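You operate a simulated robot arm through the tools that you are given. There is no shell and no other tool. Be economical: measure what you need, move in short steps, check, and stop when the job is done.

Carry out the task below with a simulated two-armed robot. There is one attempt and no reset: what you move stays moved.

TASK
Put the green lamp cap on the top of the long grey bench away on the end of the grey desk. Put the oil can with the largest size on its label from the top of the long grey bench on the shelf of the steel bench. Take the 21.0 silver spacer from the top of the long grey bench and leave it on the shelf of the steel bench. Put the steel shim with the largest size on its label from the top of the long grey bench on top of the red square holder. Any order will do. Set down upright: oil can.

Only the result counts: the job must be done as asked and must still hold three seconds after the hand-in. Knocking over, shifting, dropping, spilling or breaking anything else fails it. A push-on lid holds only when it is set on centred and level and pressed home; a screw cap is set on level and turned clockwise until tight.

THE ROBOT
Two 7-joint arms with two-finger parallel grippers on one trunk, on a base that drives. Base frame: it is fixed to the floor where the robot stands at the start and does not move with it; the origin is under the middle of the robot, x ahead of it, y to its left, z up; the surface under the hand at the start is at about z = 880. Lengths are in mm, angles in degrees, forces in N, time in s.
The left shoulder is at the start at [218, 171, 1027], the right one opposite. Places, roughly: end of the grey desk (15x22 cm) [-3700, -180, 880]; green lamp cap (5x5x4 cm) [800, 0, 900]; oil can [750, 250, 1000]; red square holder (5x5x6 cm) [700, 700, 900]; shelf of the steel bench [200, 2600, 300]; silver spacer [500, 1000, 1000]; steel shim [500, 750, 1000]. Payload 4.4 kg a hand.
Tool frame (each hand has its own): the origin (TCP) lies between the finger pads and is the grasp point; the fingertips stand 23 mm ahead of it; z points along the fingers, y is the line along which they close. The gripper opens to 94 mm. The fingers are 38 mm wide and 10 mm thick; the gripper's body (54 by 96 mm) begins 39 mm behind the TCP.
Orientation is that of the tool frame in the base frame, as [roll, pitch, yaw] about the fixed x, y, z axes, in that order (R = Rz(yaw) Ry(pitch) Rx(roll)). With the fingers straight down and closing along the base's y, the tool's x points along the base's -x, its y along +y and its z along -z.

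THE INTERFACE
- The arms move only by the tool servo_tool. It takes "left_increments", "right_increments" or both (then of equal length, played together; a hand with none holds still); each is a list of rows, each a list of 3 entries, a list of its own where there are three numbers: the shift along the base's x, y, z in mm, then the turn, a rotation vector about the base's x, y, z in degrees, then the finger opening in mm, from 0 to 94. In form: [[[x, y, z], [rx, ry, rz], grip], ...]. A call has 1 to 8 rows; each row shifts and turns the commanded pose from where the row before left it. Rows are played at 5 a second. More than 50 mm and 8.6 degrees between two rows, or a gripper value outside its range, and nothing of the call is played. A pose out of reach is approached as far as the arm can. The call stops where the force on the tool passes 40 N (or 10 N more than at its start, if that is more) or the arm is blocked; 0.2 s more then pass. Each finger travels about 72 mm/s and halts on what it meets, pressing with about 29 N; the grip force reading is that of the motor and also rises with nothing between the fingers. The clock runs only during rows and for 0.2 s after the last one: add rows that do not move to give the fingers time. It gives the time, the measured TCP pose, the force on the tool (base axes), the opening and the grip force at its end, in the units of the frame above (readings bear some noise), with the torque about the TCP (base axes, N m) and any sound that the robot's microphone picked up.
- Cameras (640 x 400 px; columns grow to the right, rows downward): "scene" is now at [322.2, 68, 1185.3]; the picture's right is [0.75, -0.66, 0.00], its down [-0.14, -0.16, -0.98] and it looks along [0.64, 0.74, -0.21] (base axes); focal length 214 px, centre (320, 200). "left" rides on the left gripper at [86, -16, -75] in its tool frame; the picture's right is [0.18, 0.98, 0.00], its down [-0.58, 0.11, -0.81] and it looks along [-0.79, 0.15, 0.59] (tool axes); focal length 243 px, centre (320, 200). "right" rides on the right gripper at [86, 16, -74] in its tool frame; the picture's right is [-0.18, 0.98, 0.00], its down [-0.58, -0.11, -0.81] and it looks along [-0.79, -0.15, 0.59] (tool axes); focal length 243 px, centre (320, 200). There is no depth. A picture from a camera that has moved, and an enlarged one, comes with that camera's place and axes in the base frame and with its lens. The place of the scene camera against the robot may be out by one fixed shift of up to 25 mm in any direction.
- get_image(camera): a new picture of that camera. No time passes.
- raise_lower(by): slides the trunk up (or, below 0, down) by that many mm; the arms and the scene camera ride with it, the base frame stays. It gives what a move gives, with no picture.
- roll_base(legs): drives the robot by 1 to 6 legs, each [ahead, left, turn to the left] in mm, mm and degrees, along the robot's own axes; the way and the turn of a leg run together, so that a leg with both is an arc; at most 1500 mm and 180 degrees a leg. The arms and the cameras ride along, it lands a little off, and it stops where it bumps. It gives what a move gives.
- pan_tilt(pan, tilt): turns the head with the scene camera to pan (to the left, within 80 degrees either way) and tilt (down, from -29 to 69), counted from straight ahead of the robot. It gives what a move gives.
- close_up(camera, box): a new picture of the part [left, top, right, bottom] of that camera's present view, enlarged. No time passes.
- hand_in(): hands the job in; it is judged then, once.

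Work in short steps. Places have to be worked out from the pictures, the camera data and where the tool is seen: move nearer, look again, correct. Check each grasp and each placing, and mend what went wrong. You have 165 turns and 130 pictures in all, those below and enlarged ones among them. Open the grippers and draw the arms clear of the work before you hand the job in, unless the task says otherwise.

The tools are called after "Emit:" as name(argument=value, ...) on one line, values as JSON. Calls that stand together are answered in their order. servo_tool: Moves the arms, as the interface text tells. Its arguments: {"type":"object","properties":{"left_increments":{"type":"array"},"right_increments":{"type":"array"}},"required":[]} The other tools are called the same way: raise_lower (by) slides the trunk up or down; roll_base (legs) drives the base; pan_tilt (pan, tilt) turns the head that bears the scene camera; get_image (camera) takes a picture; close_up (camera, box) takes an enlarged picture of a part of a camera's view; hand_in () hands the job in.

At the start:

```text
clock: 0.0
left_position: [357.2, 495.3, 1145.8]
left_tool_rot: [179.9, 0.0, 179.9]
left_wrist_force: [0.3, 0.0, -1.4]
left_wrist_torque: [0.01, -0.03, 0.02]
left_width: 94.0
left_gripper_force: 0.1
right_position: [599.3, 56.3, 1119.8]
right_tool_rot: [-179.9, 0.0, -180.0]
right_wrist_force: [-0.2, 0.4, 0.0]
right_wrist_torque: [0.02, -0.02, 0.01]
right_width: 93.9
right_gripper_force: 0.0
trunk travel left (down, up): [-50.0, 338.0]
robot x, y, heading: [-3.1, 1.2, -0.3]
head pan, tilt: [49.0, 12.2]
```

scene: 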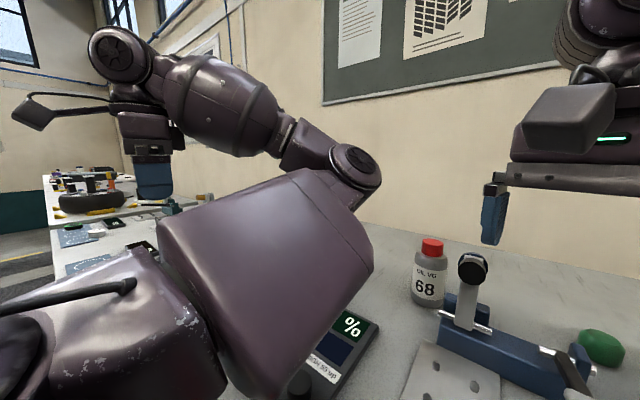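
right: 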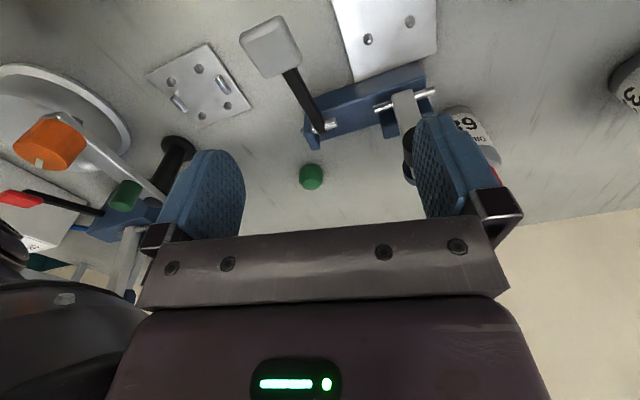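
left: 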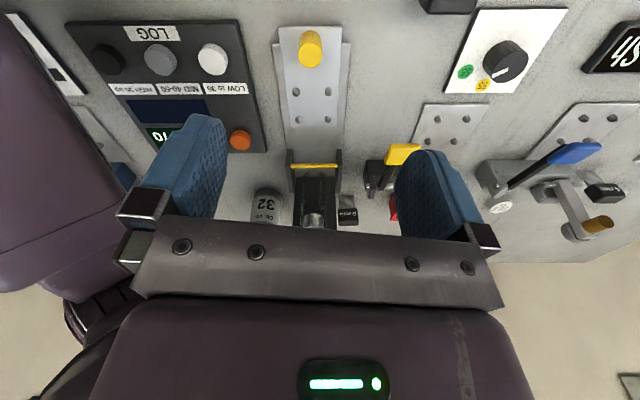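

I see one oil can (68) in the scene view and a 32 and another in the hand views. I'll look around with the head first.

Emit:
pan_tilt(pan=0, tilt=35)

Emit:
get_image(camera="scene")

Emit:
pan_tilt(pan=75, tilt=20)

Emit:
get_image(camera="scene")

```text
clock: 1.2
left_position: [358.5, 494.9, 1145.0]
left_tool_rot: [180.0, -0.1, 179.8]
left_wrist_force: [-0.9, 0.6, 0.2]
left_wrist_torque: [0.01, 0.0, -0.02]
left_width: 93.6
left_gripper_force: 0.0
right_position: [599.5, 57.8, 1120.2]
right_tool_rot: [180.0, 0.0, 180.0]
right_wrist_force: [-0.4, 0.7, 0.4]
right_wrist_torque: [0.0, -0.01, -0.01]
right_width: 93.9
right_gripper_force: 0.0
trunk travel left (down, up): [-50.0, 338.0]
robot x, y, heading: [-3.0, -2.1, 0.2]
head pan, tilt: [0.0, 35.0]
```

```text
126 pictures are left
camera scene: at [349.0, -2.2, 1148.7], right [0.0, -1.0, 0.0], down [-0.57, 0.0, -0.82], along [0.82, 0.0, -0.57], focal length 214 px, centre (320, 200)
```

scene: 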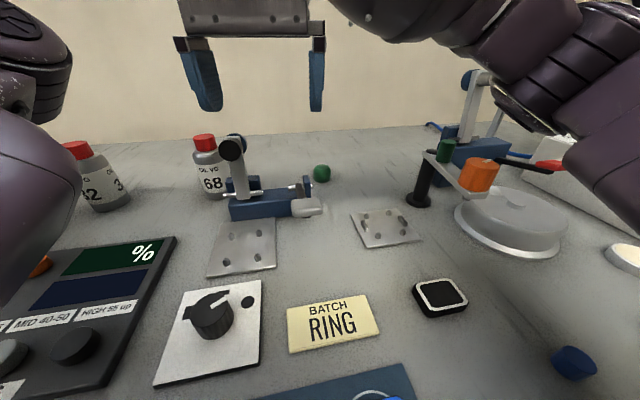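

```text
clock: 2.6
left_position: [357.5, 495.7, 1145.9]
left_tool_rot: [179.9, -0.1, 179.8]
left_wrist_force: [0.2, -0.1, 0.4]
left_wrist_torque: [0.03, -0.01, 0.01]
left_width: 93.9
left_gripper_force: 0.1
right_position: [600.1, 56.7, 1119.5]
right_tool_rot: [-180.0, -0.1, 180.0]
right_wrist_force: [-0.5, 1.1, 0.1]
right_wrist_torque: [-0.01, 0.0, 0.0]
right_width: 93.9
right_gripper_force: 0.1
trunk travel left (down, up): [-50.0, 338.0]
robot x, y, heading: [-0.0, 3.3, -0.2]
head pan, tilt: [75.0, 20.0]
```

```text
125 pictures are left
camera scene: at [285.1, 87.6, 1172.5], right [0.97, -0.26, 0.0], down [-0.09, -0.33, -0.94], along [0.24, 0.91, -0.34], focal length 214 px, centre (320, 200)
```

scene: 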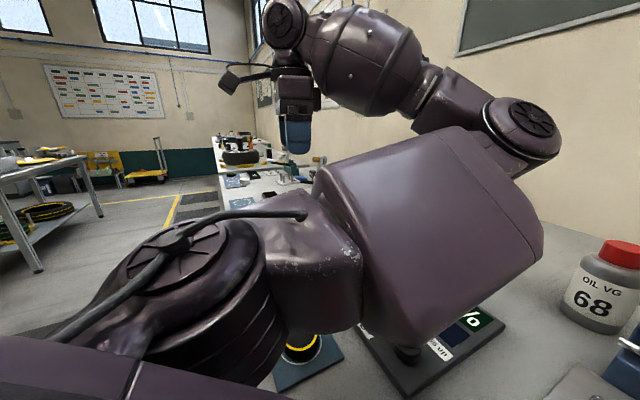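

The green dome is at about (835,-6) and the 68 can at about (755,240). Next I'll drive left along the bench to survey the shims, spacers and other cans.

Emit:
roll_base(legs=[[0, 450, 0]])

Emit:
pan_tilt(pan=0, tilt=40)

Emit:
get_image(camera="scene")

Emit:
get_image(camera="left")

Emit:
get_image(camera="right")

```text
clock: 7.0
left_position: [347.0, 930.0, 1145.5]
left_tool_rot: [-180.0, -0.1, 179.9]
left_wrist_force: [-0.1, -0.6, -0.4]
left_wrist_torque: [-0.02, -0.01, 0.01]
left_width: 94.1
left_gripper_force: 0.0
right_position: [588.7, 493.6, 1119.9]
right_tool_rot: [180.0, 0.1, -180.0]
right_wrist_force: [0.6, 0.5, -0.1]
right_wrist_torque: [-0.01, -0.02, 0.01]
right_width: 94.0
right_gripper_force: 0.1
trunk travel left (down, up): [-50.0, 338.0]
robot x, y, heading: [-9.1, 436.3, -0.0]
head pan, tilt: [75.0, 20.0]
```

```text
clock: 8.5
left_position: [346.9, 930.7, 1145.2]
left_tool_rot: [-180.0, -0.1, 179.9]
left_wrist_force: [0.2, 0.4, 0.2]
left_wrist_torque: [-0.02, 0.01, -0.03]
left_width: 93.8
left_gripper_force: 0.0
right_position: [589.5, 494.0, 1120.6]
right_tool_rot: [180.0, 0.0, -179.9]
right_wrist_force: [0.4, -0.1, -0.7]
right_wrist_torque: [0.0, 0.01, -0.01]
right_width: 93.9
right_gripper_force: 0.0
trunk travel left (down, up): [-50.0, 338.0]
robot x, y, heading: [-10.6, 436.7, -0.0]
head pan, tilt: [0.0, 40.0]
```

```text
124 pictures are left
camera scene: at [335.8, 433.9, 1141.1], right [0.0, -1.0, 0.0], down [-0.64, 0.0, -0.77], along [0.77, 0.0, -0.64], focal length 214 px, centre (320, 200)
```

scene: 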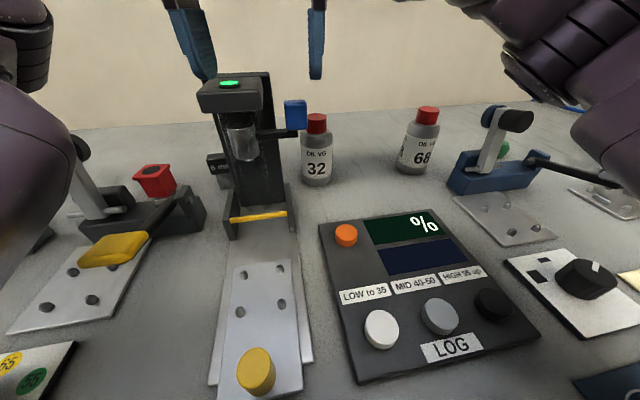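

```text
123 pictures are left
camera left: at [260.9, 915.4, 1220.9], right [-0.18, 0.98, 0.0], down [0.58, 0.11, 0.8], along [0.79, 0.15, -0.59], focal length 243 px, centre (320, 200)
```

left: 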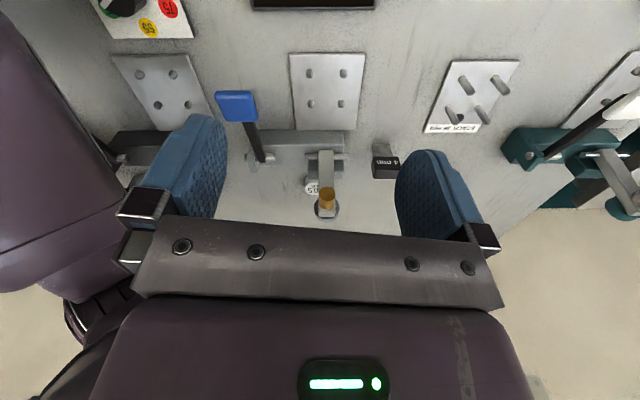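

```text
122 pictures are left
camera right: at [502.9, 509.5, 1193.5], right [0.18, 0.98, 0.0], down [0.58, -0.11, 0.81], along [0.79, -0.15, -0.59], focal length 243 px, centre (320, 200)
```

right: 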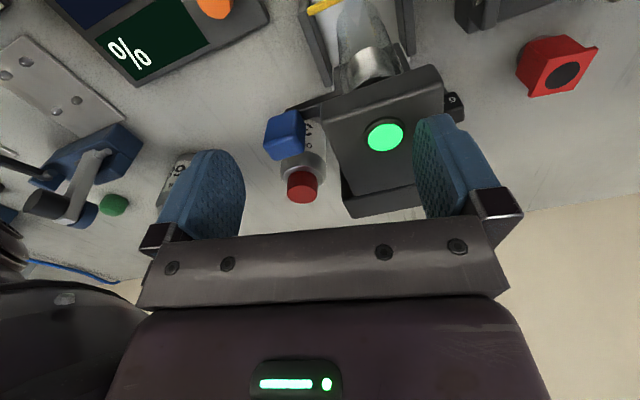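

More to see: only 32 and 68 cans so far; the red holder is at the back near y~690. Driving on left for the next stretch.

Emit:
roll_base(legs=[[0, 450, 0]])

Emit:
get_image(camera="scene")

Emit:
get_image(camera="left")

Emit:
pan_tilt(pan=75, tilt=25)

Emit:
get_image(camera="scene")

```text
clock: 11.8
left_position: [285.4, 1246.4, 1147.0]
left_tool_rot: [-180.0, 0.1, 179.4]
left_wrist_force: [-0.4, -0.1, 0.5]
left_wrist_torque: [-0.01, 0.03, 0.03]
left_width: 94.1
left_gripper_force: 0.0
right_position: [524.1, 805.3, 1128.7]
right_tool_rot: [179.8, 0.9, 179.1]
right_wrist_force: [0.0, -0.4, -0.2]
right_wrist_torque: [0.02, 0.0, 0.03]
right_width: 94.2
right_gripper_force: 0.1
trunk travel left (down, up): [-50.0, 338.0]
robot x, y, heading: [-73.2, 753.4, -0.5]
head pan, tilt: [0.0, 40.0]
stopped in leg 1: the robot was blocked; the commanded pose is now the measured one
```

```text
121 pictures are left
camera scene: at [269.1, 750.1, 1142.5], right [-0.01, -1.0, 0.0], down [-0.64, 0.0, -0.77], along [0.77, -0.01, -0.64], focal length 214 px, centre (320, 200)
```

scene: 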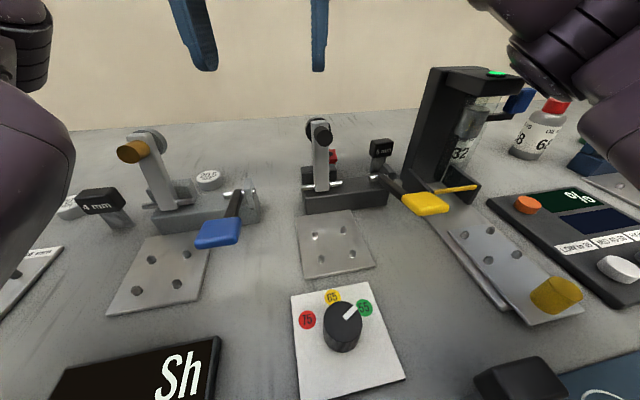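

```text
120 pictures are left
camera left: at [197.6, 1232.4, 1221.7], right [-0.17, 0.98, 0.0], down [0.58, 0.1, 0.81], along [0.79, 0.14, -0.59], focal length 243 px, centre (320, 200)
```

left: 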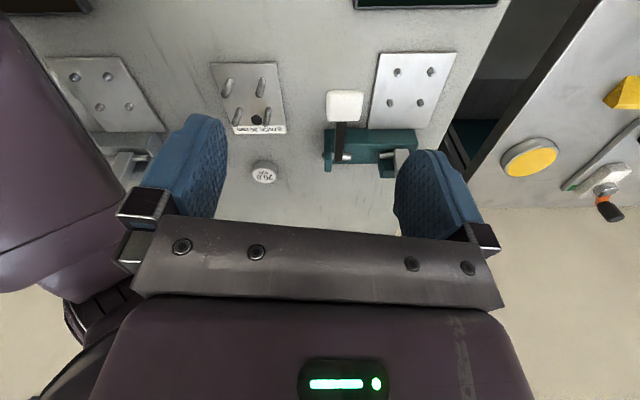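

```text
clock: 13.2
left_position: [283.5, 1247.0, 1148.4]
left_tool_rot: [-180.0, 0.2, 179.5]
left_wrist_force: [-0.4, -0.2, -0.4]
left_wrist_torque: [0.02, 0.02, -0.03]
left_width: 93.8
left_gripper_force: 0.1
right_position: [524.5, 804.9, 1128.2]
right_tool_rot: [179.9, 1.0, 179.1]
right_wrist_force: [0.4, -0.5, -0.3]
right_wrist_torque: [-0.01, -0.03, -0.02]
right_width: 93.8
right_gripper_force: 0.0
trunk travel left (down, up): [-50.0, 338.0]
robot x, y, heading: [-70.3, 752.8, -0.3]
head pan, tilt: [75.0, 25.0]
```

```text
119 pictures are left
camera scene: at [208.3, 839.2, 1165.9], right [0.96, -0.27, 0.0], down [-0.11, -0.41, -0.91], along [0.24, 0.87, -0.42], focal length 214 px, centre (320, 200)
```

scene: 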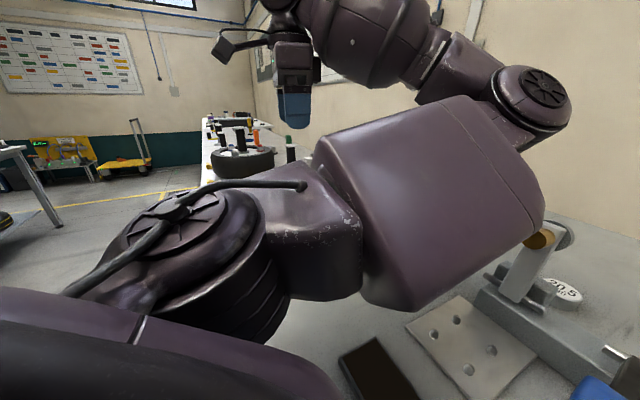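

The robot was blocked partway. I'll look at what it touched with the right camera and a tilted-down head view.

Emit:
get_image(camera="right")

Emit:
pan_tilt(pan=-30, tilt=40)

Emit:
get_image(camera="scene")

Emit:
pan_tilt(pan=60, tilt=65)

Emit:
get_image(camera="scene")

```text
118 pictures are left
camera right: at [436.5, 821.9, 1200.7], right [0.2, 0.98, 0.01], down [0.57, -0.12, 0.82], along [0.8, -0.16, -0.58], focal length 243 px, centre (320, 200)
```

right: 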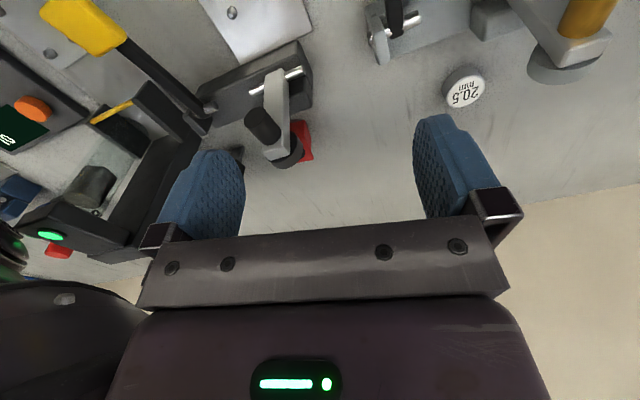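

```text
clock: 15.1
left_position: [283.5, 1245.4, 1148.2]
left_tool_rot: [179.9, 0.0, 179.5]
left_wrist_force: [-0.2, 0.2, 0.2]
left_wrist_torque: [-0.04, -0.01, 0.0]
left_width: 93.7
left_gripper_force: 0.1
right_position: [522.7, 803.9, 1128.7]
right_tool_rot: [179.9, 1.0, 179.2]
right_wrist_force: [-0.5, -0.2, 0.2]
right_wrist_torque: [-0.01, -0.02, 0.04]
right_width: 93.9
right_gripper_force: 0.0
trunk travel left (down, up): [-50.0, 338.0]
robot x, y, heading: [-69.7, 754.7, -0.5]
head pan, tilt: [-30.0, 40.0]
```

```text
117 pictures are left
camera scene: at [257.0, 707.2, 1142.7], right [-0.51, -0.86, 0.0], down [-0.55, 0.33, -0.77], along [0.66, -0.39, -0.64], focal length 214 px, centre (320, 200)
```

scene: 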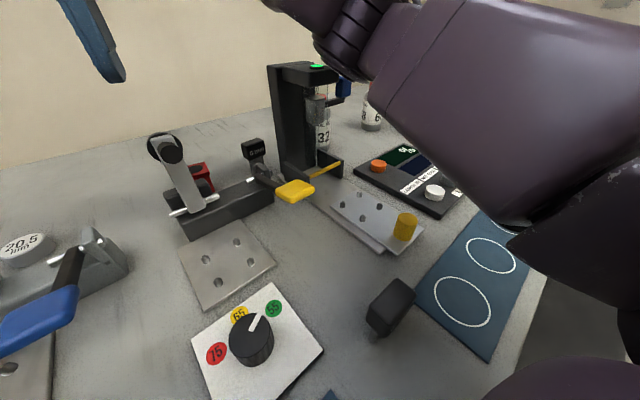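

```text
clock: 16.7
left_position: [284.3, 1246.4, 1147.5]
left_tool_rot: [179.9, 0.1, 179.5]
left_wrist_force: [-0.5, 0.2, 0.1]
left_wrist_torque: [0.02, 0.04, -0.01]
left_width: 94.2
left_gripper_force: 0.1
right_position: [523.1, 805.4, 1127.9]
right_tool_rot: [179.8, 1.1, 179.3]
right_wrist_force: [0.1, -0.6, -0.7]
right_wrist_torque: [-0.04, 0.03, 0.0]
right_width: 94.1
right_gripper_force: 0.1
trunk travel left (down, up): [-50.0, 338.0]
robot x, y, heading: [-71.9, 757.0, -0.3]
head pan, tilt: [60.0, 65.0]
```

```text
116 pictures are left
camera scene: at [214.5, 802.4, 1110.3], right [0.86, -0.51, 0.0], down [-0.46, -0.78, -0.42], along [0.22, 0.36, -0.91], focal length 214 px, centre (320, 200)
```

scene: 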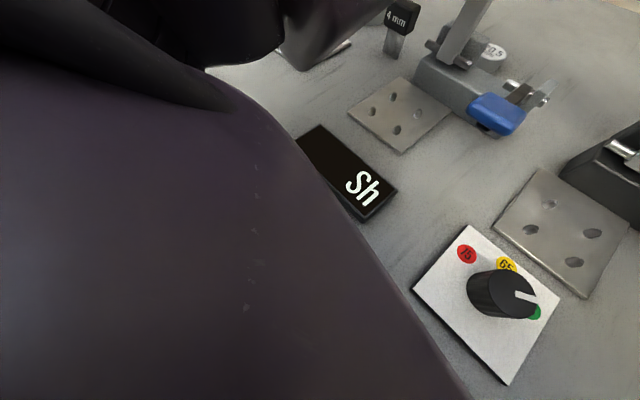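

Likely my right forearm leaned against the tall dispenser. I'll back off a bit to the right, then raise the trunk to clear everything before going on.

Emit:
roll_base(legs=[[0, -40, 0]])

Emit:
raise_lower(by=200)

Emit:
pan_tilt(pan=-20, tilt=50)

Emit:
get_image(camera="scene")

```text
clock: 17.8
left_position: [288.8, 1206.6, 1145.5]
left_tool_rot: [179.9, -0.2, 179.5]
left_wrist_force: [-0.1, -0.6, 0.1]
left_wrist_torque: [0.05, 0.0, -0.01]
left_width: 93.8
left_gripper_force: 0.0
right_position: [528.4, 765.4, 1122.6]
right_tool_rot: [179.8, 0.4, 179.1]
right_wrist_force: [-0.1, 0.0, -0.4]
right_wrist_torque: [0.02, 0.0, 0.0]
right_width: 93.9
right_gripper_force: 0.0
trunk travel left (down, up): [-50.0, 338.0]
robot x, y, heading: [-75.1, 714.0, -0.4]
head pan, tilt: [60.0, 65.0]
```

```text
clock: 19.9
left_position: [289.5, 1206.9, 1345.3]
left_tool_rot: [180.0, -0.2, 179.5]
left_wrist_force: [-0.3, -0.6, 0.0]
left_wrist_torque: [0.01, 0.02, -0.03]
left_width: 94.1
left_gripper_force: 0.2
right_position: [529.2, 765.2, 1322.4]
right_tool_rot: [179.7, 0.4, 179.1]
right_wrist_force: [-0.1, 0.8, -1.1]
right_wrist_torque: [-0.03, 0.01, 0.01]
right_width: 94.0
right_gripper_force: 0.0
trunk travel left (down, up): [-250.0, 138.0]
robot x, y, heading: [-69.1, 713.1, -0.5]
head pan, tilt: [60.0, 65.0]
```

```text
clock: 21.4
left_position: [287.9, 1205.5, 1344.7]
left_tool_rot: [-179.9, -0.1, 179.5]
left_wrist_force: [-0.6, -1.0, -0.6]
left_wrist_torque: [0.0, -0.02, -0.01]
left_width: 93.8
left_gripper_force: 0.2
right_position: [527.6, 765.9, 1323.5]
right_tool_rot: [179.7, 0.5, 179.1]
right_wrist_force: [0.3, -0.2, 0.1]
right_wrist_torque: [0.01, 0.0, 0.01]
right_width: 94.1
right_gripper_force: 0.1
trunk travel left (down, up): [-250.0, 138.0]
robot x, y, heading: [-72.2, 712.8, -0.6]
head pan, tilt: [-20.0, 50.0]
```

```text
115 pictures are left
camera scene: at [75.6, 685.0, 1362.2], right [-0.35, -0.94, 0.0], down [-0.72, 0.27, -0.64], along [0.6, -0.22, -0.77], focal length 214 px, centre (320, 200)
```

scene: 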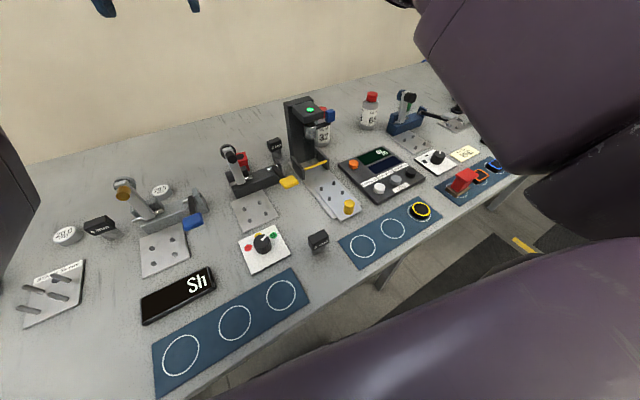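

Everything stands. Zooming in on the labels: black blocks (shims) and white discs (spacers).

Emit:
close_up(camera="scene", box=[10, 130, 210, 255])

Emit:
close_up(camera="scene", box=[200, 130, 360, 260])

Emit:
pan_tilt(pan=25, tilt=45)

Emit:
get_image(camera="scene")

```text
3.20 times, centred on (110, 192) of scene
camera zoom: at [75.6, 685.0, 1362.2], right [-0.35, -0.94, 0.0], down [-0.72, 0.27, -0.64], along [0.6, -0.22, -0.77], focal length 686 px, centre (992, 224)
```

zoom: 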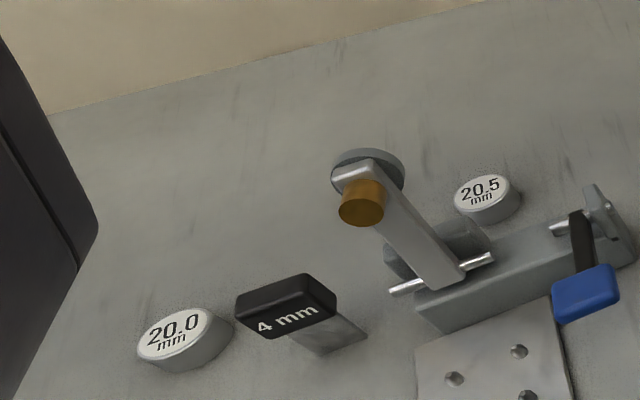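

```text
3.08 times, centred on (280, 195) of scene
camera zoom: at [75.6, 685.0, 1362.2], right [-0.35, -0.94, 0.0], down [-0.72, 0.27, -0.64], along [0.6, -0.22, -0.77], focal length 660 px, centre (443, 215)
```

zoom: 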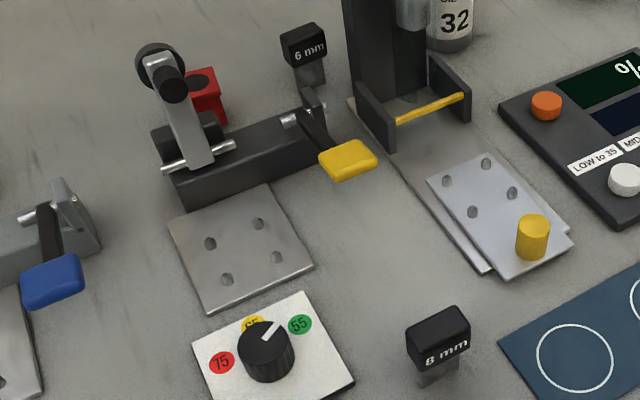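

```text
clock: 22.6
left_position: [288.0, 1205.6, 1346.7]
left_tool_rot: [-179.9, -0.1, 179.5]
left_wrist_force: [0.1, -0.6, 0.0]
left_wrist_torque: [0.03, 0.0, -0.03]
left_width: 94.0
left_gripper_force: 0.1
right_position: [527.8, 764.3, 1323.8]
right_tool_rot: [179.8, 0.5, 179.1]
right_wrist_force: [-0.5, -0.2, -0.2]
right_wrist_torque: [0.0, 0.01, -0.01]
right_width: 94.0
right_gripper_force: 0.0
trunk travel left (down, up): [-250.0, 138.0]
robot x, y, heading: [-75.1, 716.4, -0.4]
head pan, tilt: [25.0, 45.0]
```

```text
112 pictures are left
camera scene: at [77.4, 745.5, 1369.1], right [0.42, -0.91, 0.0], down [-0.64, -0.29, -0.71], along [0.64, 0.29, -0.71], focal length 214 px, centre (320, 200)
```

scene: 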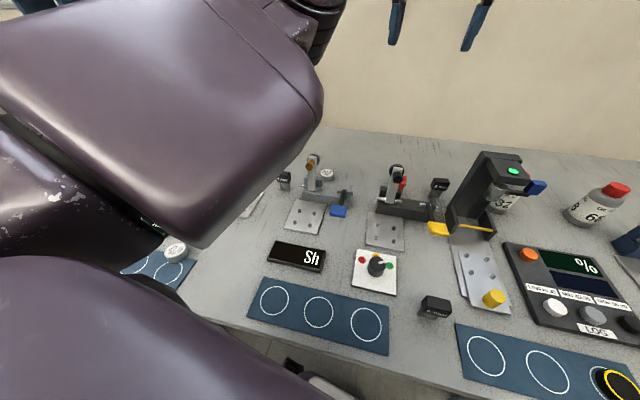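

Zoom on the front shim and the front disc (near y~1000).

Emit:
close_up(camera="scene", box=[400, 270, 480, 330])

Emit:
close_up(camera="scene", box=[110, 220, 230, 300])

Emit:
close_up(camera="scene", box=[420, 165, 470, 205])

Emit:
get_image(camera="left")

Emit:
get_image(camera="right")

```text
6.67 times, centred on (440, 300) of scene
camera zoom: at [77.4, 745.5, 1369.1], right [0.42, -0.91, 0.0], down [-0.64, -0.29, -0.71], along [0.64, 0.29, -0.71], focal length 1430 px, centre (-480, -467)
```

zoom: 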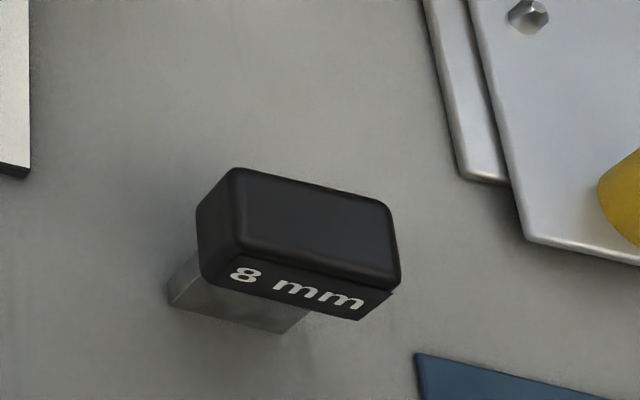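

```text
5.00 times, centred on (170, 260) of scene
camera zoom: at [77.4, 745.5, 1369.1], right [0.42, -0.91, 0.0], down [-0.64, -0.29, -0.71], along [0.64, 0.29, -0.71], focal length 1072 px, centre (1070, -100)
```

zoom: 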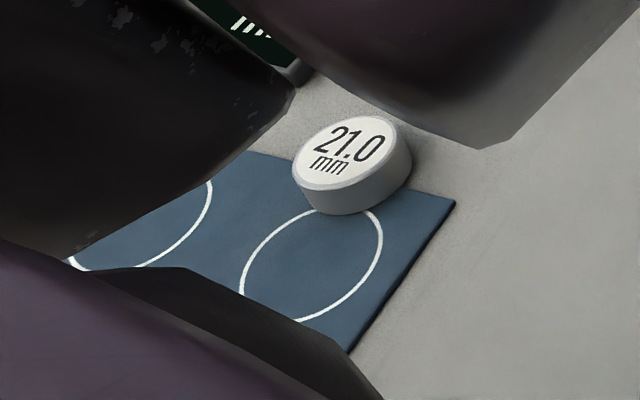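

```text
10.00 times, centred on (445, 185) of scene
camera zoom: at [77.4, 745.5, 1369.1], right [0.42, -0.91, 0.0], down [-0.64, -0.29, -0.71], along [0.64, 0.29, -0.71], focal length 2145 px, centre (-930, 350)
```

zoom: 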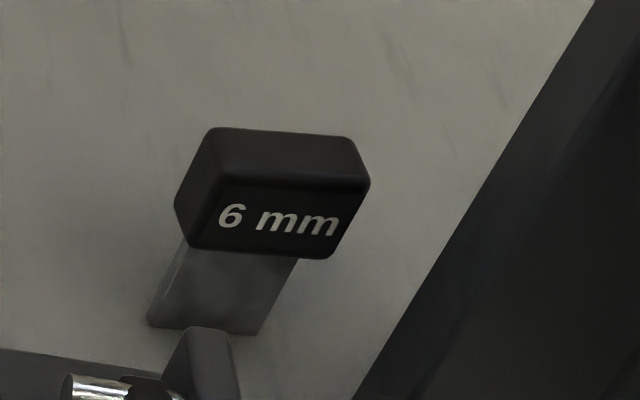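

```text
108 pictures are left
camera left: at [201.1, 1191.9, 1420.9], right [-0.18, 0.98, 0.0], down [0.58, 0.1, 0.81], along [0.79, 0.14, -0.59], focal length 243 px, centre (320, 200)
```

left: 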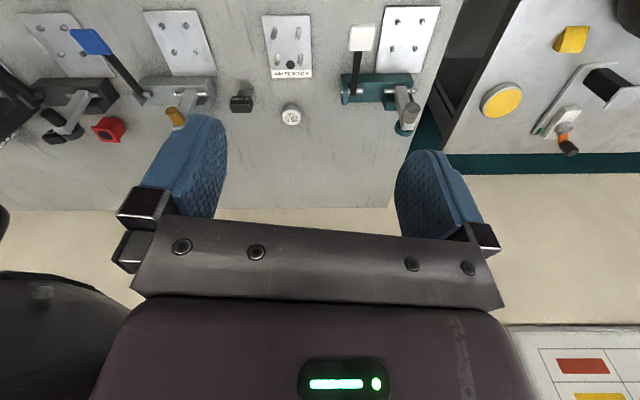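

```text
107 pictures are left
camera right: at [441.4, 782.0, 1396.7], right [0.2, 0.98, 0.0], down [0.57, -0.12, 0.81], along [0.8, -0.16, -0.59], focal length 243 px, centre (320, 200)
```

right: 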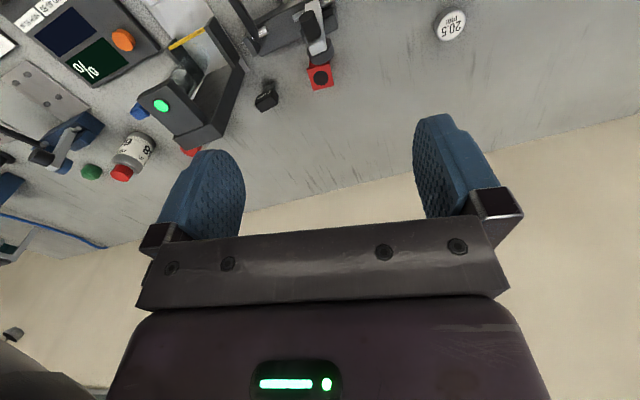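

The 8 mm shim is the front one and the 21.0 spacer lies on the blue mat to the left. A closer look at the red holder and its surroundings.

Emit:
close_up(camera="right", box=[220, 0, 380, 120])

Emit:
close_up(camera="scene", box=[360, 150, 460, 230])

```text
3.33 times, centred on (300, 60) of right
camera zoom: at [441.4, 782.0, 1396.7], right [0.2, 0.98, 0.0], down [0.57, -0.12, 0.81], along [0.8, -0.16, -0.59], focal length 809 px, centre (387, 667)
```

zoom: 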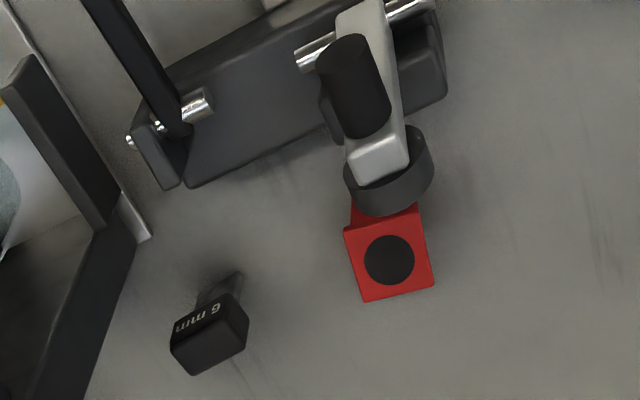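

```text
5.00 times, centred on (410, 190) of scene
camera zoom: at [77.4, 745.5, 1369.1], right [0.42, -0.91, 0.0], down [-0.64, -0.29, -0.71], along [0.64, 0.29, -0.71], focal length 1072 px, centre (-130, 250)
```

zoom: 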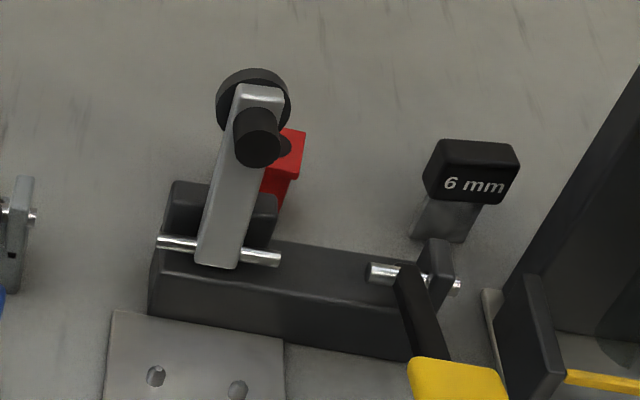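

Estimates: shim at about (305,600), spacer at about (185,1180), holder at about (677,736). These front-edge objects are too close, so I'll back up and shift slightly left.

Emit:
roll_base(legs=[[-260, 0, 0], [0, 60, 0]])

Emit:
pan_tilt(pan=0, tilt=45)

Emit:
get_image(camera="scene")

Emit:
get_image(camera="right")

```text
clock: 25.2
left_position: [25.9, 1269.0, 1345.8]
left_tool_rot: [180.0, -0.1, 179.5]
left_wrist_force: [-0.1, -0.4, 0.0]
left_wrist_torque: [-0.01, 0.04, -0.02]
left_width: 93.9
left_gripper_force: 0.1
right_position: [267.0, 827.9, 1324.1]
right_tool_rot: [179.9, 0.5, 179.3]
right_wrist_force: [0.5, -0.3, 0.1]
right_wrist_torque: [-0.01, 0.0, 0.01]
right_width: 94.2
right_gripper_force: 0.0
trunk travel left (down, up): [-250.0, 138.0]
robot x, y, heading: [-334.4, 772.3, -0.3]
head pan, tilt: [25.0, 45.0]
```

```text
clock: 26.1
left_position: [24.8, 1267.6, 1346.3]
left_tool_rot: [180.0, -0.1, 179.5]
left_wrist_force: [-0.7, 0.4, -0.3]
left_wrist_torque: [0.02, -0.01, -0.04]
left_width: 93.9
left_gripper_force: 0.1
right_position: [267.2, 827.3, 1324.5]
right_tool_rot: [179.9, 0.5, 179.3]
right_wrist_force: [-0.2, 0.5, -0.2]
right_wrist_torque: [-0.01, 0.04, -0.03]
right_width: 93.9
right_gripper_force: 0.1
trunk travel left (down, up): [-250.0, 138.0]
robot x, y, heading: [-331.7, 778.8, -0.3]
head pan, tilt: [0.0, 45.0]
```

```text
104 pictures are left
camera scene: at [-176.2, 773.0, 1369.1], right [0.0, -1.0, 0.0], down [-0.71, 0.0, -0.71], along [0.71, 0.0, -0.71], focal length 214 px, centre (320, 200)
```

scene: 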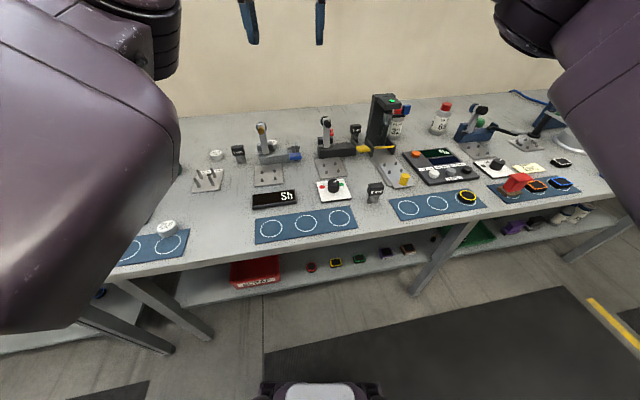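

```text
103 pictures are left
camera right: at [180.3, 844.6, 1396.7], right [0.2, 0.98, 0.0], down [0.57, -0.12, 0.81], along [0.8, -0.16, -0.59], focal length 243 px, centre (320, 200)
```

right: 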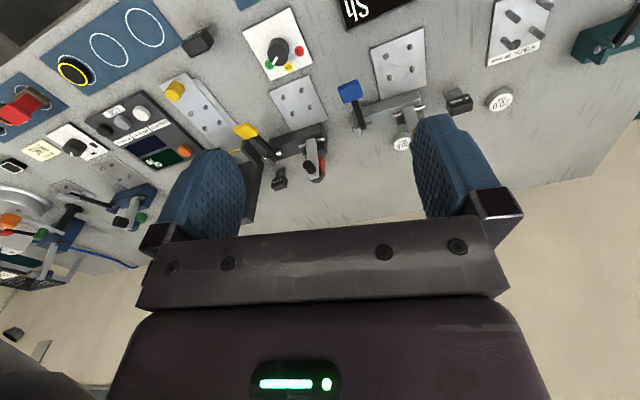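

Shim is at about (305,608). Moving the right hand over it and down to about z 1100 for a close look.

Emit:
servo_tool(right_increments=[[[6, -36, 0], [0, 0, 0], 94], [[6, -36, 0], [0, 0, 0], 94], [[6, -36, 0], [0, 0, 0], 94], [[6, -36, 0], [0, 0, 0], 94], [[6, -36, 0], [0, 0, 0], 94], [[2, -36, 0], [0, 0, 0], 94]])

Emit:
servo_tool(right_increments=[[[0, 0, -45], [0, 0, 0], 94], [[0, 0, -45], [0, 0, 0], 94], [[0, 0, -45], [0, 0, 0], 94], [[0, 0, -45], [0, 0, 0], 94], [[0, 0, -30], [0, 0, 0], 94]])

Emit:
get_image(camera="right")

```text
clock: 27.5
left_position: [24.7, 1266.5, 1346.7]
left_tool_rot: [179.9, -0.1, 179.6]
left_wrist_force: [0.2, 1.1, 0.2]
left_wrist_torque: [0.01, 0.02, 0.02]
left_width: 94.1
left_gripper_force: 0.0
right_position: [300.1, 607.7, 1324.3]
right_tool_rot: [179.9, 0.6, 179.3]
right_wrist_force: [-0.2, 0.6, 0.3]
right_wrist_torque: [0.02, 0.01, 0.01]
right_width: 94.1
right_gripper_force: 0.0
trunk travel left (down, up): [-250.0, 138.0]
robot x, y, heading: [-332.4, 778.8, -0.2]
head pan, tilt: [0.0, 45.0]
```

```text
clock: 28.7
left_position: [25.9, 1267.1, 1346.3]
left_tool_rot: [179.8, -0.1, 179.6]
left_wrist_force: [0.3, -0.9, 0.2]
left_wrist_torque: [0.01, 0.0, -0.03]
left_width: 94.0
left_gripper_force: 0.0
right_position: [299.3, 610.3, 1112.4]
right_tool_rot: [179.8, 0.5, 179.3]
right_wrist_force: [0.5, 0.4, 0.4]
right_wrist_torque: [0.05, -0.03, -0.02]
right_width: 94.0
right_gripper_force: 0.1
trunk travel left (down, up): [-250.0, 138.0]
robot x, y, heading: [-339.7, 773.6, -0.2]
head pan, tilt: [0.0, 45.0]
```

```text
102 pictures are left
camera right: at [212.7, 628.2, 1185.6], right [0.2, 0.98, 0.01], down [0.57, -0.12, 0.81], along [0.8, -0.16, -0.58], focal length 243 px, centre (320, 200)
```

right: 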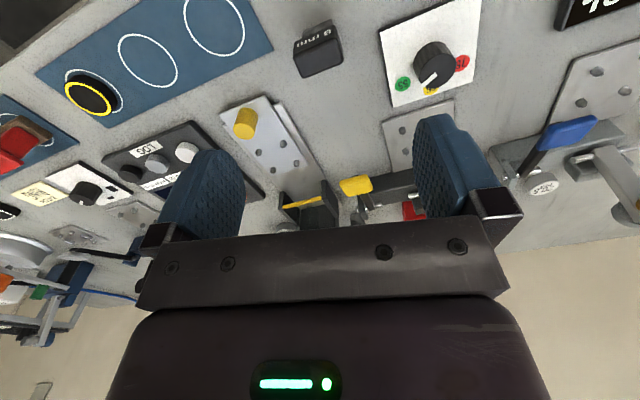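

Close-up on the shim head to get its orientation.

Emit:
close_up(camera="right", box=[270, 0, 370, 100])

Emit:
close_up(camera="scene", box=[350, 165, 410, 215])

```text
4.00 times, centred on (320, 50) of right
camera zoom: at [212.7, 628.2, 1185.6], right [0.2, 0.98, 0.01], down [0.57, -0.12, 0.81], along [0.8, -0.16, -0.58], focal length 970 px, centre (320, 800)
```

zoom: 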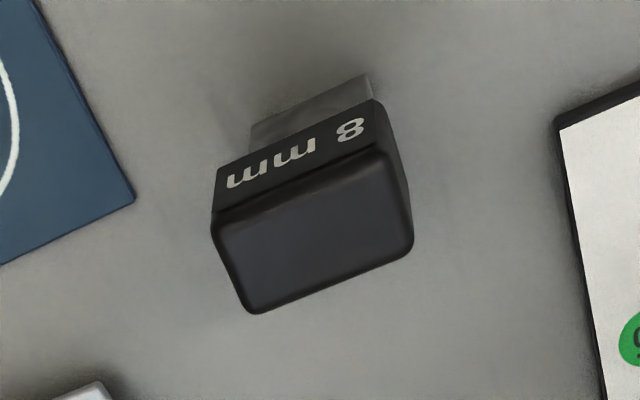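

```text
8.00 times, centred on (380, 190) of scene
camera zoom: at [-176.0, 772.7, 1369.1], right [0.0, -1.0, 0.0], down [-0.71, 0.0, -0.71], along [0.71, 0.0, -0.71], focal length 1716 px, centre (-160, 280)
```

zoom: 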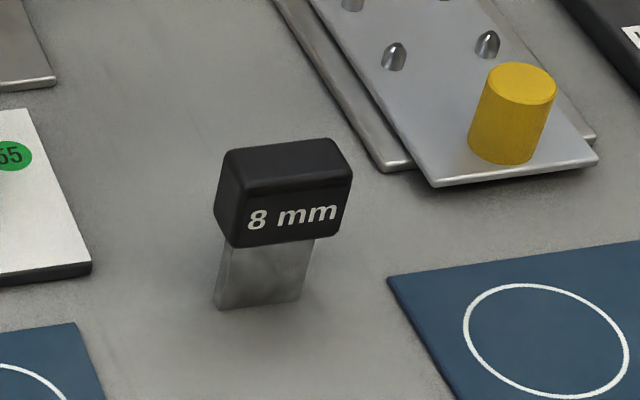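

The shim stands upright: head about 42×23 mm, yaw +8°, centre (323,605), top z≈931. Aligning and lowering partway.

Emit:
servo_tool(right_increments=[[[24, -5, 0], [0, 0, 8], 94], [[0, 0, -40], [0, 0, 0], 94], [[0, 0, -40], [0, 0, 0], 94], [[0, 0, -40], [0, 0, 0], 94]])

Emit:
get_image(camera="right")

Emit:
close_up(camera="scene", box=[330, 135, 430, 215])

```text
clock: 29.7
left_position: [26.4, 1267.6, 1345.3]
left_tool_rot: [179.9, -0.3, 179.6]
left_wrist_force: [-0.2, 1.1, -0.1]
left_wrist_torque: [-0.01, -0.05, 0.0]
left_width: 94.0
left_gripper_force: 0.1
right_position: [322.6, 607.0, 990.8]
right_tool_rot: [179.9, 0.4, -172.7]
right_wrist_force: [-0.2, -0.3, -0.4]
right_wrist_torque: [-0.02, 0.01, 0.03]
right_width: 94.1
right_gripper_force: 0.1
trunk travel left (down, up): [-250.0, 138.0]
robot x, y, heading: [-332.5, 778.0, -0.1]
head pan, tilt: [0.0, 45.0]
```

```text
99 pictures are left
camera right: at [234.6, 612.3, 1064.0], right [0.06, 1.0, 0.0], down [0.58, -0.04, 0.81], along [0.81, -0.04, -0.59], focal length 243 px, centre (320, 200)
```

right: 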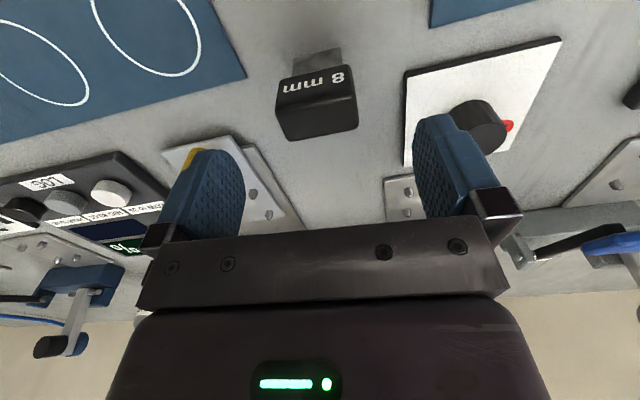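

```text
5.00 times, centred on (380, 175) of scene
camera zoom: at [-175.6, 772.5, 1369.0], right [0.0, -1.0, 0.0], down [-0.71, 0.0, -0.71], along [0.71, 0.0, -0.71], focal length 1072 px, centre (20, 325)
```

zoom: 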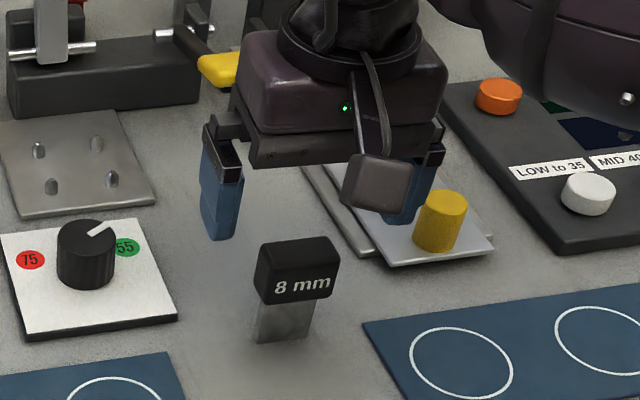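

Alignment is good: head centre (324,606) against TCP (322.6,607). Lowering 72 mm and closing.

Emit:
servo_tool(right_increments=[[[1, 0, -36], [0, 0, 0], 94], [[0, 0, -36], [0, 0, 0], 94], [[0, 0, 0], [0, 0, 0], 30], [[0, 0, 0], [0, 0, 0], 30], [[0, 0, 0], [0, 0, 0], 30]])

Emit:
get_image(camera="right")

```text
clock: 30.9
left_position: [26.4, 1269.3, 1345.8]
left_tool_rot: [-180.0, -0.1, 179.5]
left_wrist_force: [-0.2, 0.5, 0.2]
left_wrist_torque: [-0.01, -0.01, 0.02]
left_width: 93.8
left_gripper_force: 0.0
right_position: [323.6, 608.1, 920.1]
right_tool_rot: [179.7, 0.4, -172.7]
right_wrist_force: [0.7, 0.2, 1.8]
right_wrist_torque: [-0.09, 0.04, 0.02]
right_width: 43.2
right_gripper_force: 29.4
trunk travel left (down, up): [-250.0, 138.0]
robot x, y, heading: [-337.6, 773.8, -0.2]
head pan, tilt: [0.0, 45.0]
```

```text
97 pictures are left
camera right: at [235.6, 613.2, 992.1], right [0.06, 1.0, 0.0], down [0.58, -0.04, 0.81], along [0.81, -0.04, -0.58], focal length 243 px, centre (320, 200)
```

right: 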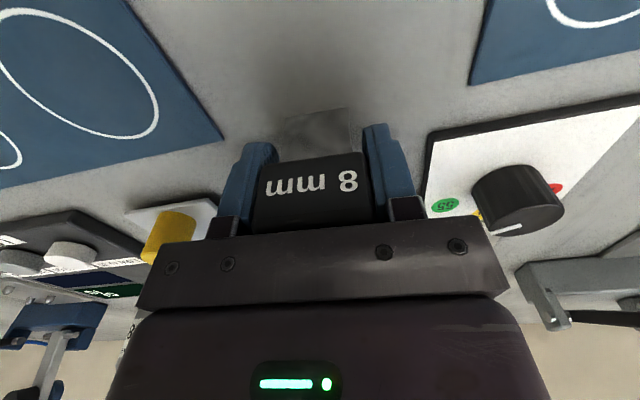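

Grasped at 43 mm. Lifting well clear.

Emit:
servo_tool(right_increments=[[[0, 0, 20], [0, 0, 0], 30], [[0, 0, 45], [0, 0, 0], 30], [[0, 0, 45], [0, 0, 0], 30], [[0, 0, 45], [0, 0, 0], 30], [[0, 0, 45], [0, 0, 0], 30], [[0, 0, 45], [0, 0, 0], 30], [[0, 0, 45], [0, 0, 0], 30]])

Emit:
roll_base(legs=[[200, 0, 0]])

Emit:
get_image(camera="right")

Emit:
get_image(camera="scene")

```text
clock: 32.5
left_position: [25.7, 1269.2, 1345.5]
left_tool_rot: [180.0, -0.1, 179.6]
left_wrist_force: [-1.1, 0.0, -0.1]
left_wrist_torque: [-0.01, -0.02, -0.02]
left_width: 93.8
left_gripper_force: 0.1
right_position: [321.2, 606.5, 1214.7]
right_tool_rot: [179.9, 0.5, -172.6]
right_wrist_force: [-1.2, -0.7, -1.2]
right_wrist_torque: [-0.04, 0.0, -0.04]
right_width: 43.2
right_gripper_force: 28.5
trunk travel left (down, up): [-250.0, 138.0]
robot x, y, heading: [-332.7, 778.6, 0.1]
head pan, tilt: [0.0, 45.0]
```

```text
clock: 34.1
left_position: [221.9, 1267.9, 1345.3]
left_tool_rot: [180.0, -0.1, 179.6]
left_wrist_force: [0.2, 0.9, -0.1]
left_wrist_torque: [0.0, -0.01, -0.02]
left_width: 94.4
left_gripper_force: 0.2
right_position: [518.8, 606.6, 1213.1]
right_tool_rot: [179.9, 0.5, -172.7]
right_wrist_force: [0.2, 0.2, -0.8]
right_wrist_torque: [0.01, -0.02, 0.01]
right_width: 43.6
right_gripper_force: 28.7
trunk travel left (down, up): [-250.0, 138.0]
robot x, y, heading: [-137.4, 772.9, -0.1]
head pan, tilt: [0.0, 45.0]
```

```text
96 pictures are left
camera right: at [431.0, 610.4, 1286.6], right [0.06, 1.0, 0.0], down [0.58, -0.04, 0.81], along [0.81, -0.04, -0.59], focal length 243 px, centre (320, 200)
```

right: 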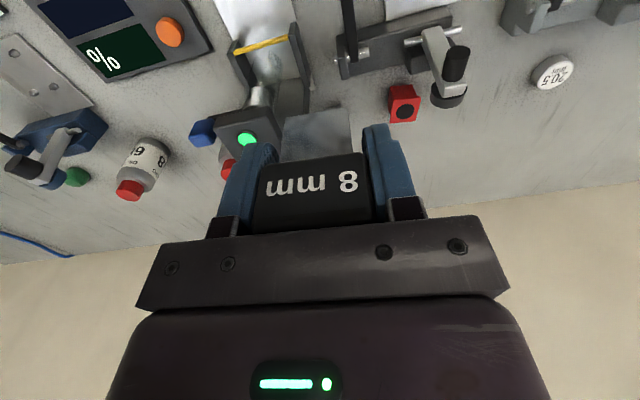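

```text
95 pictures are left
camera scene: at [20.3, 771.9, 1369.1], right [0.0, -1.0, 0.0], down [-0.71, 0.0, -0.71], along [0.71, 0.0, -0.71], focal length 214 px, centre (320, 200)
```

scene: 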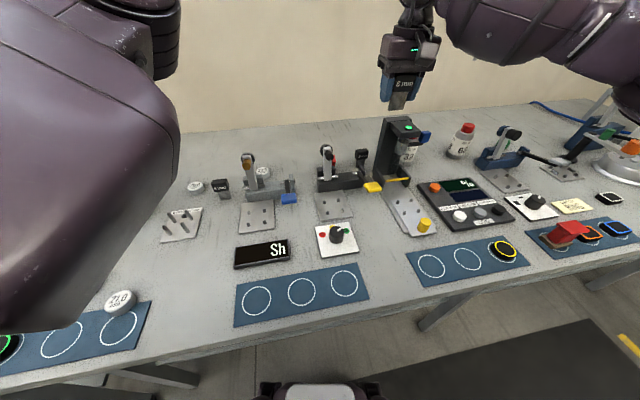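

Holder is at about (664,734). Moving the hand towards it, still high, keeping somewhat short in x for the camera.

Emit:
servo_tool(right_increments=[[[20, 32, 0], [0, 0, 0], 30], [[20, 32, 0], [0, 0, 0], 30], [[25, 32, 0], [0, 0, 0], 30], [[25, 31, 0], [0, 0, 0], 30], [[0, 0, -35], [0, 0, 0], 30]])

Emit:
get_image(camera="right")

Emit:
close_up(camera="scene", box=[270, 70, 390, 200])

```text
clock: 35.3
left_position: [222.8, 1265.5, 1345.9]
left_tool_rot: [179.9, -0.2, 179.6]
left_wrist_force: [0.4, 0.1, 0.5]
left_wrist_torque: [0.04, 0.03, -0.03]
left_width: 93.9
left_gripper_force: 0.0
right_position: [608.3, 730.7, 1178.0]
right_tool_rot: [179.7, 0.3, -172.7]
right_wrist_force: [-0.6, 0.1, -1.3]
right_wrist_torque: [0.02, 0.0, -0.04]
right_width: 43.5
right_gripper_force: 29.0
trunk travel left (down, up): [-250.0, 138.0]
robot x, y, heading: [-138.9, 775.7, -0.5]
head pan, tilt: [0.0, 45.0]
```

```text
94 pictures are left
camera right: at [521.7, 735.2, 1250.6], right [0.06, 1.0, 0.01], down [0.58, -0.04, 0.81], along [0.81, -0.04, -0.59], focal length 243 px, centre (320, 200)
```

right: 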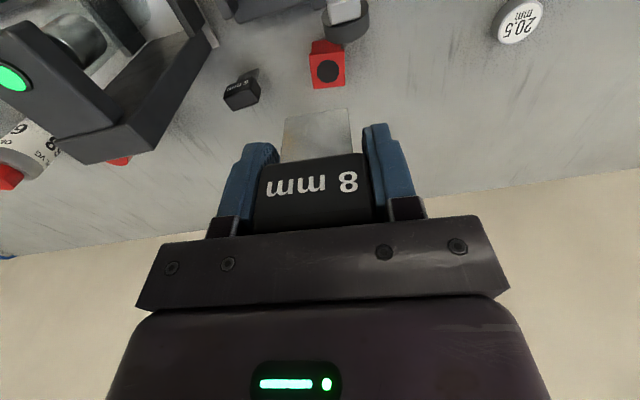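

```text
3.08 times, centred on (330, 135) of scene
camera zoom: at [20.7, 770.0, 1368.8], right [-0.01, -1.0, 0.0], down [-0.71, 0.0, -0.71], along [0.71, 0.0, -0.71], focal length 660 px, centre (289, 400)
```

zoom: 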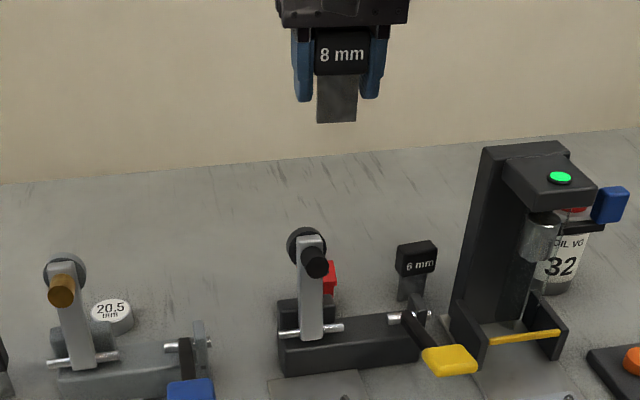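

Zooming on the holder for an accurate fix.

Emit:
close_up(camera="right", box=[280, 0, 380, 100])

Emit:
close_up(camera="scene", box=[310, 135, 360, 195])

```text
4.00 times, centred on (330, 50) of right
camera zoom: at [521.7, 735.2, 1250.6], right [0.06, 1.0, 0.01], down [0.58, -0.04, 0.81], along [0.81, -0.04, -0.59], focal length 970 px, centre (280, 800)
```

zoom: 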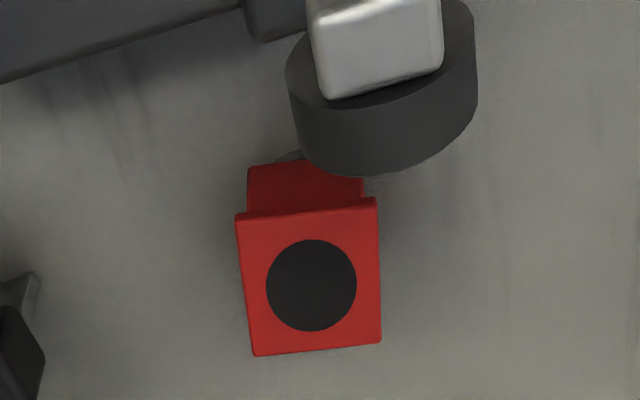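

```text
6.67 times, centred on (335, 165) of scene
camera zoom: at [20.7, 770.0, 1368.8], right [-0.01, -1.0, 0.0], down [-0.71, 0.0, -0.71], along [0.71, 0.0, -0.71], focal length 1430 px, centre (220, 433)
```

zoom: 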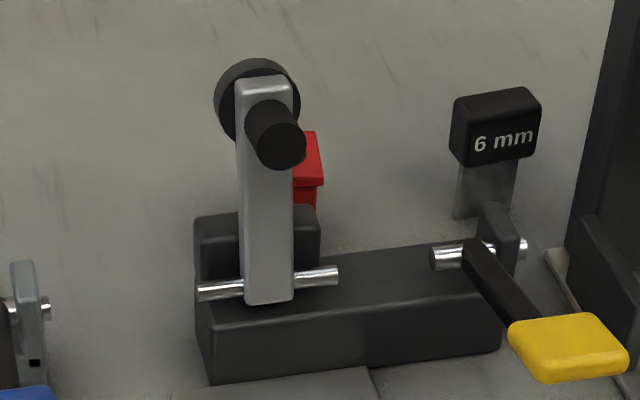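

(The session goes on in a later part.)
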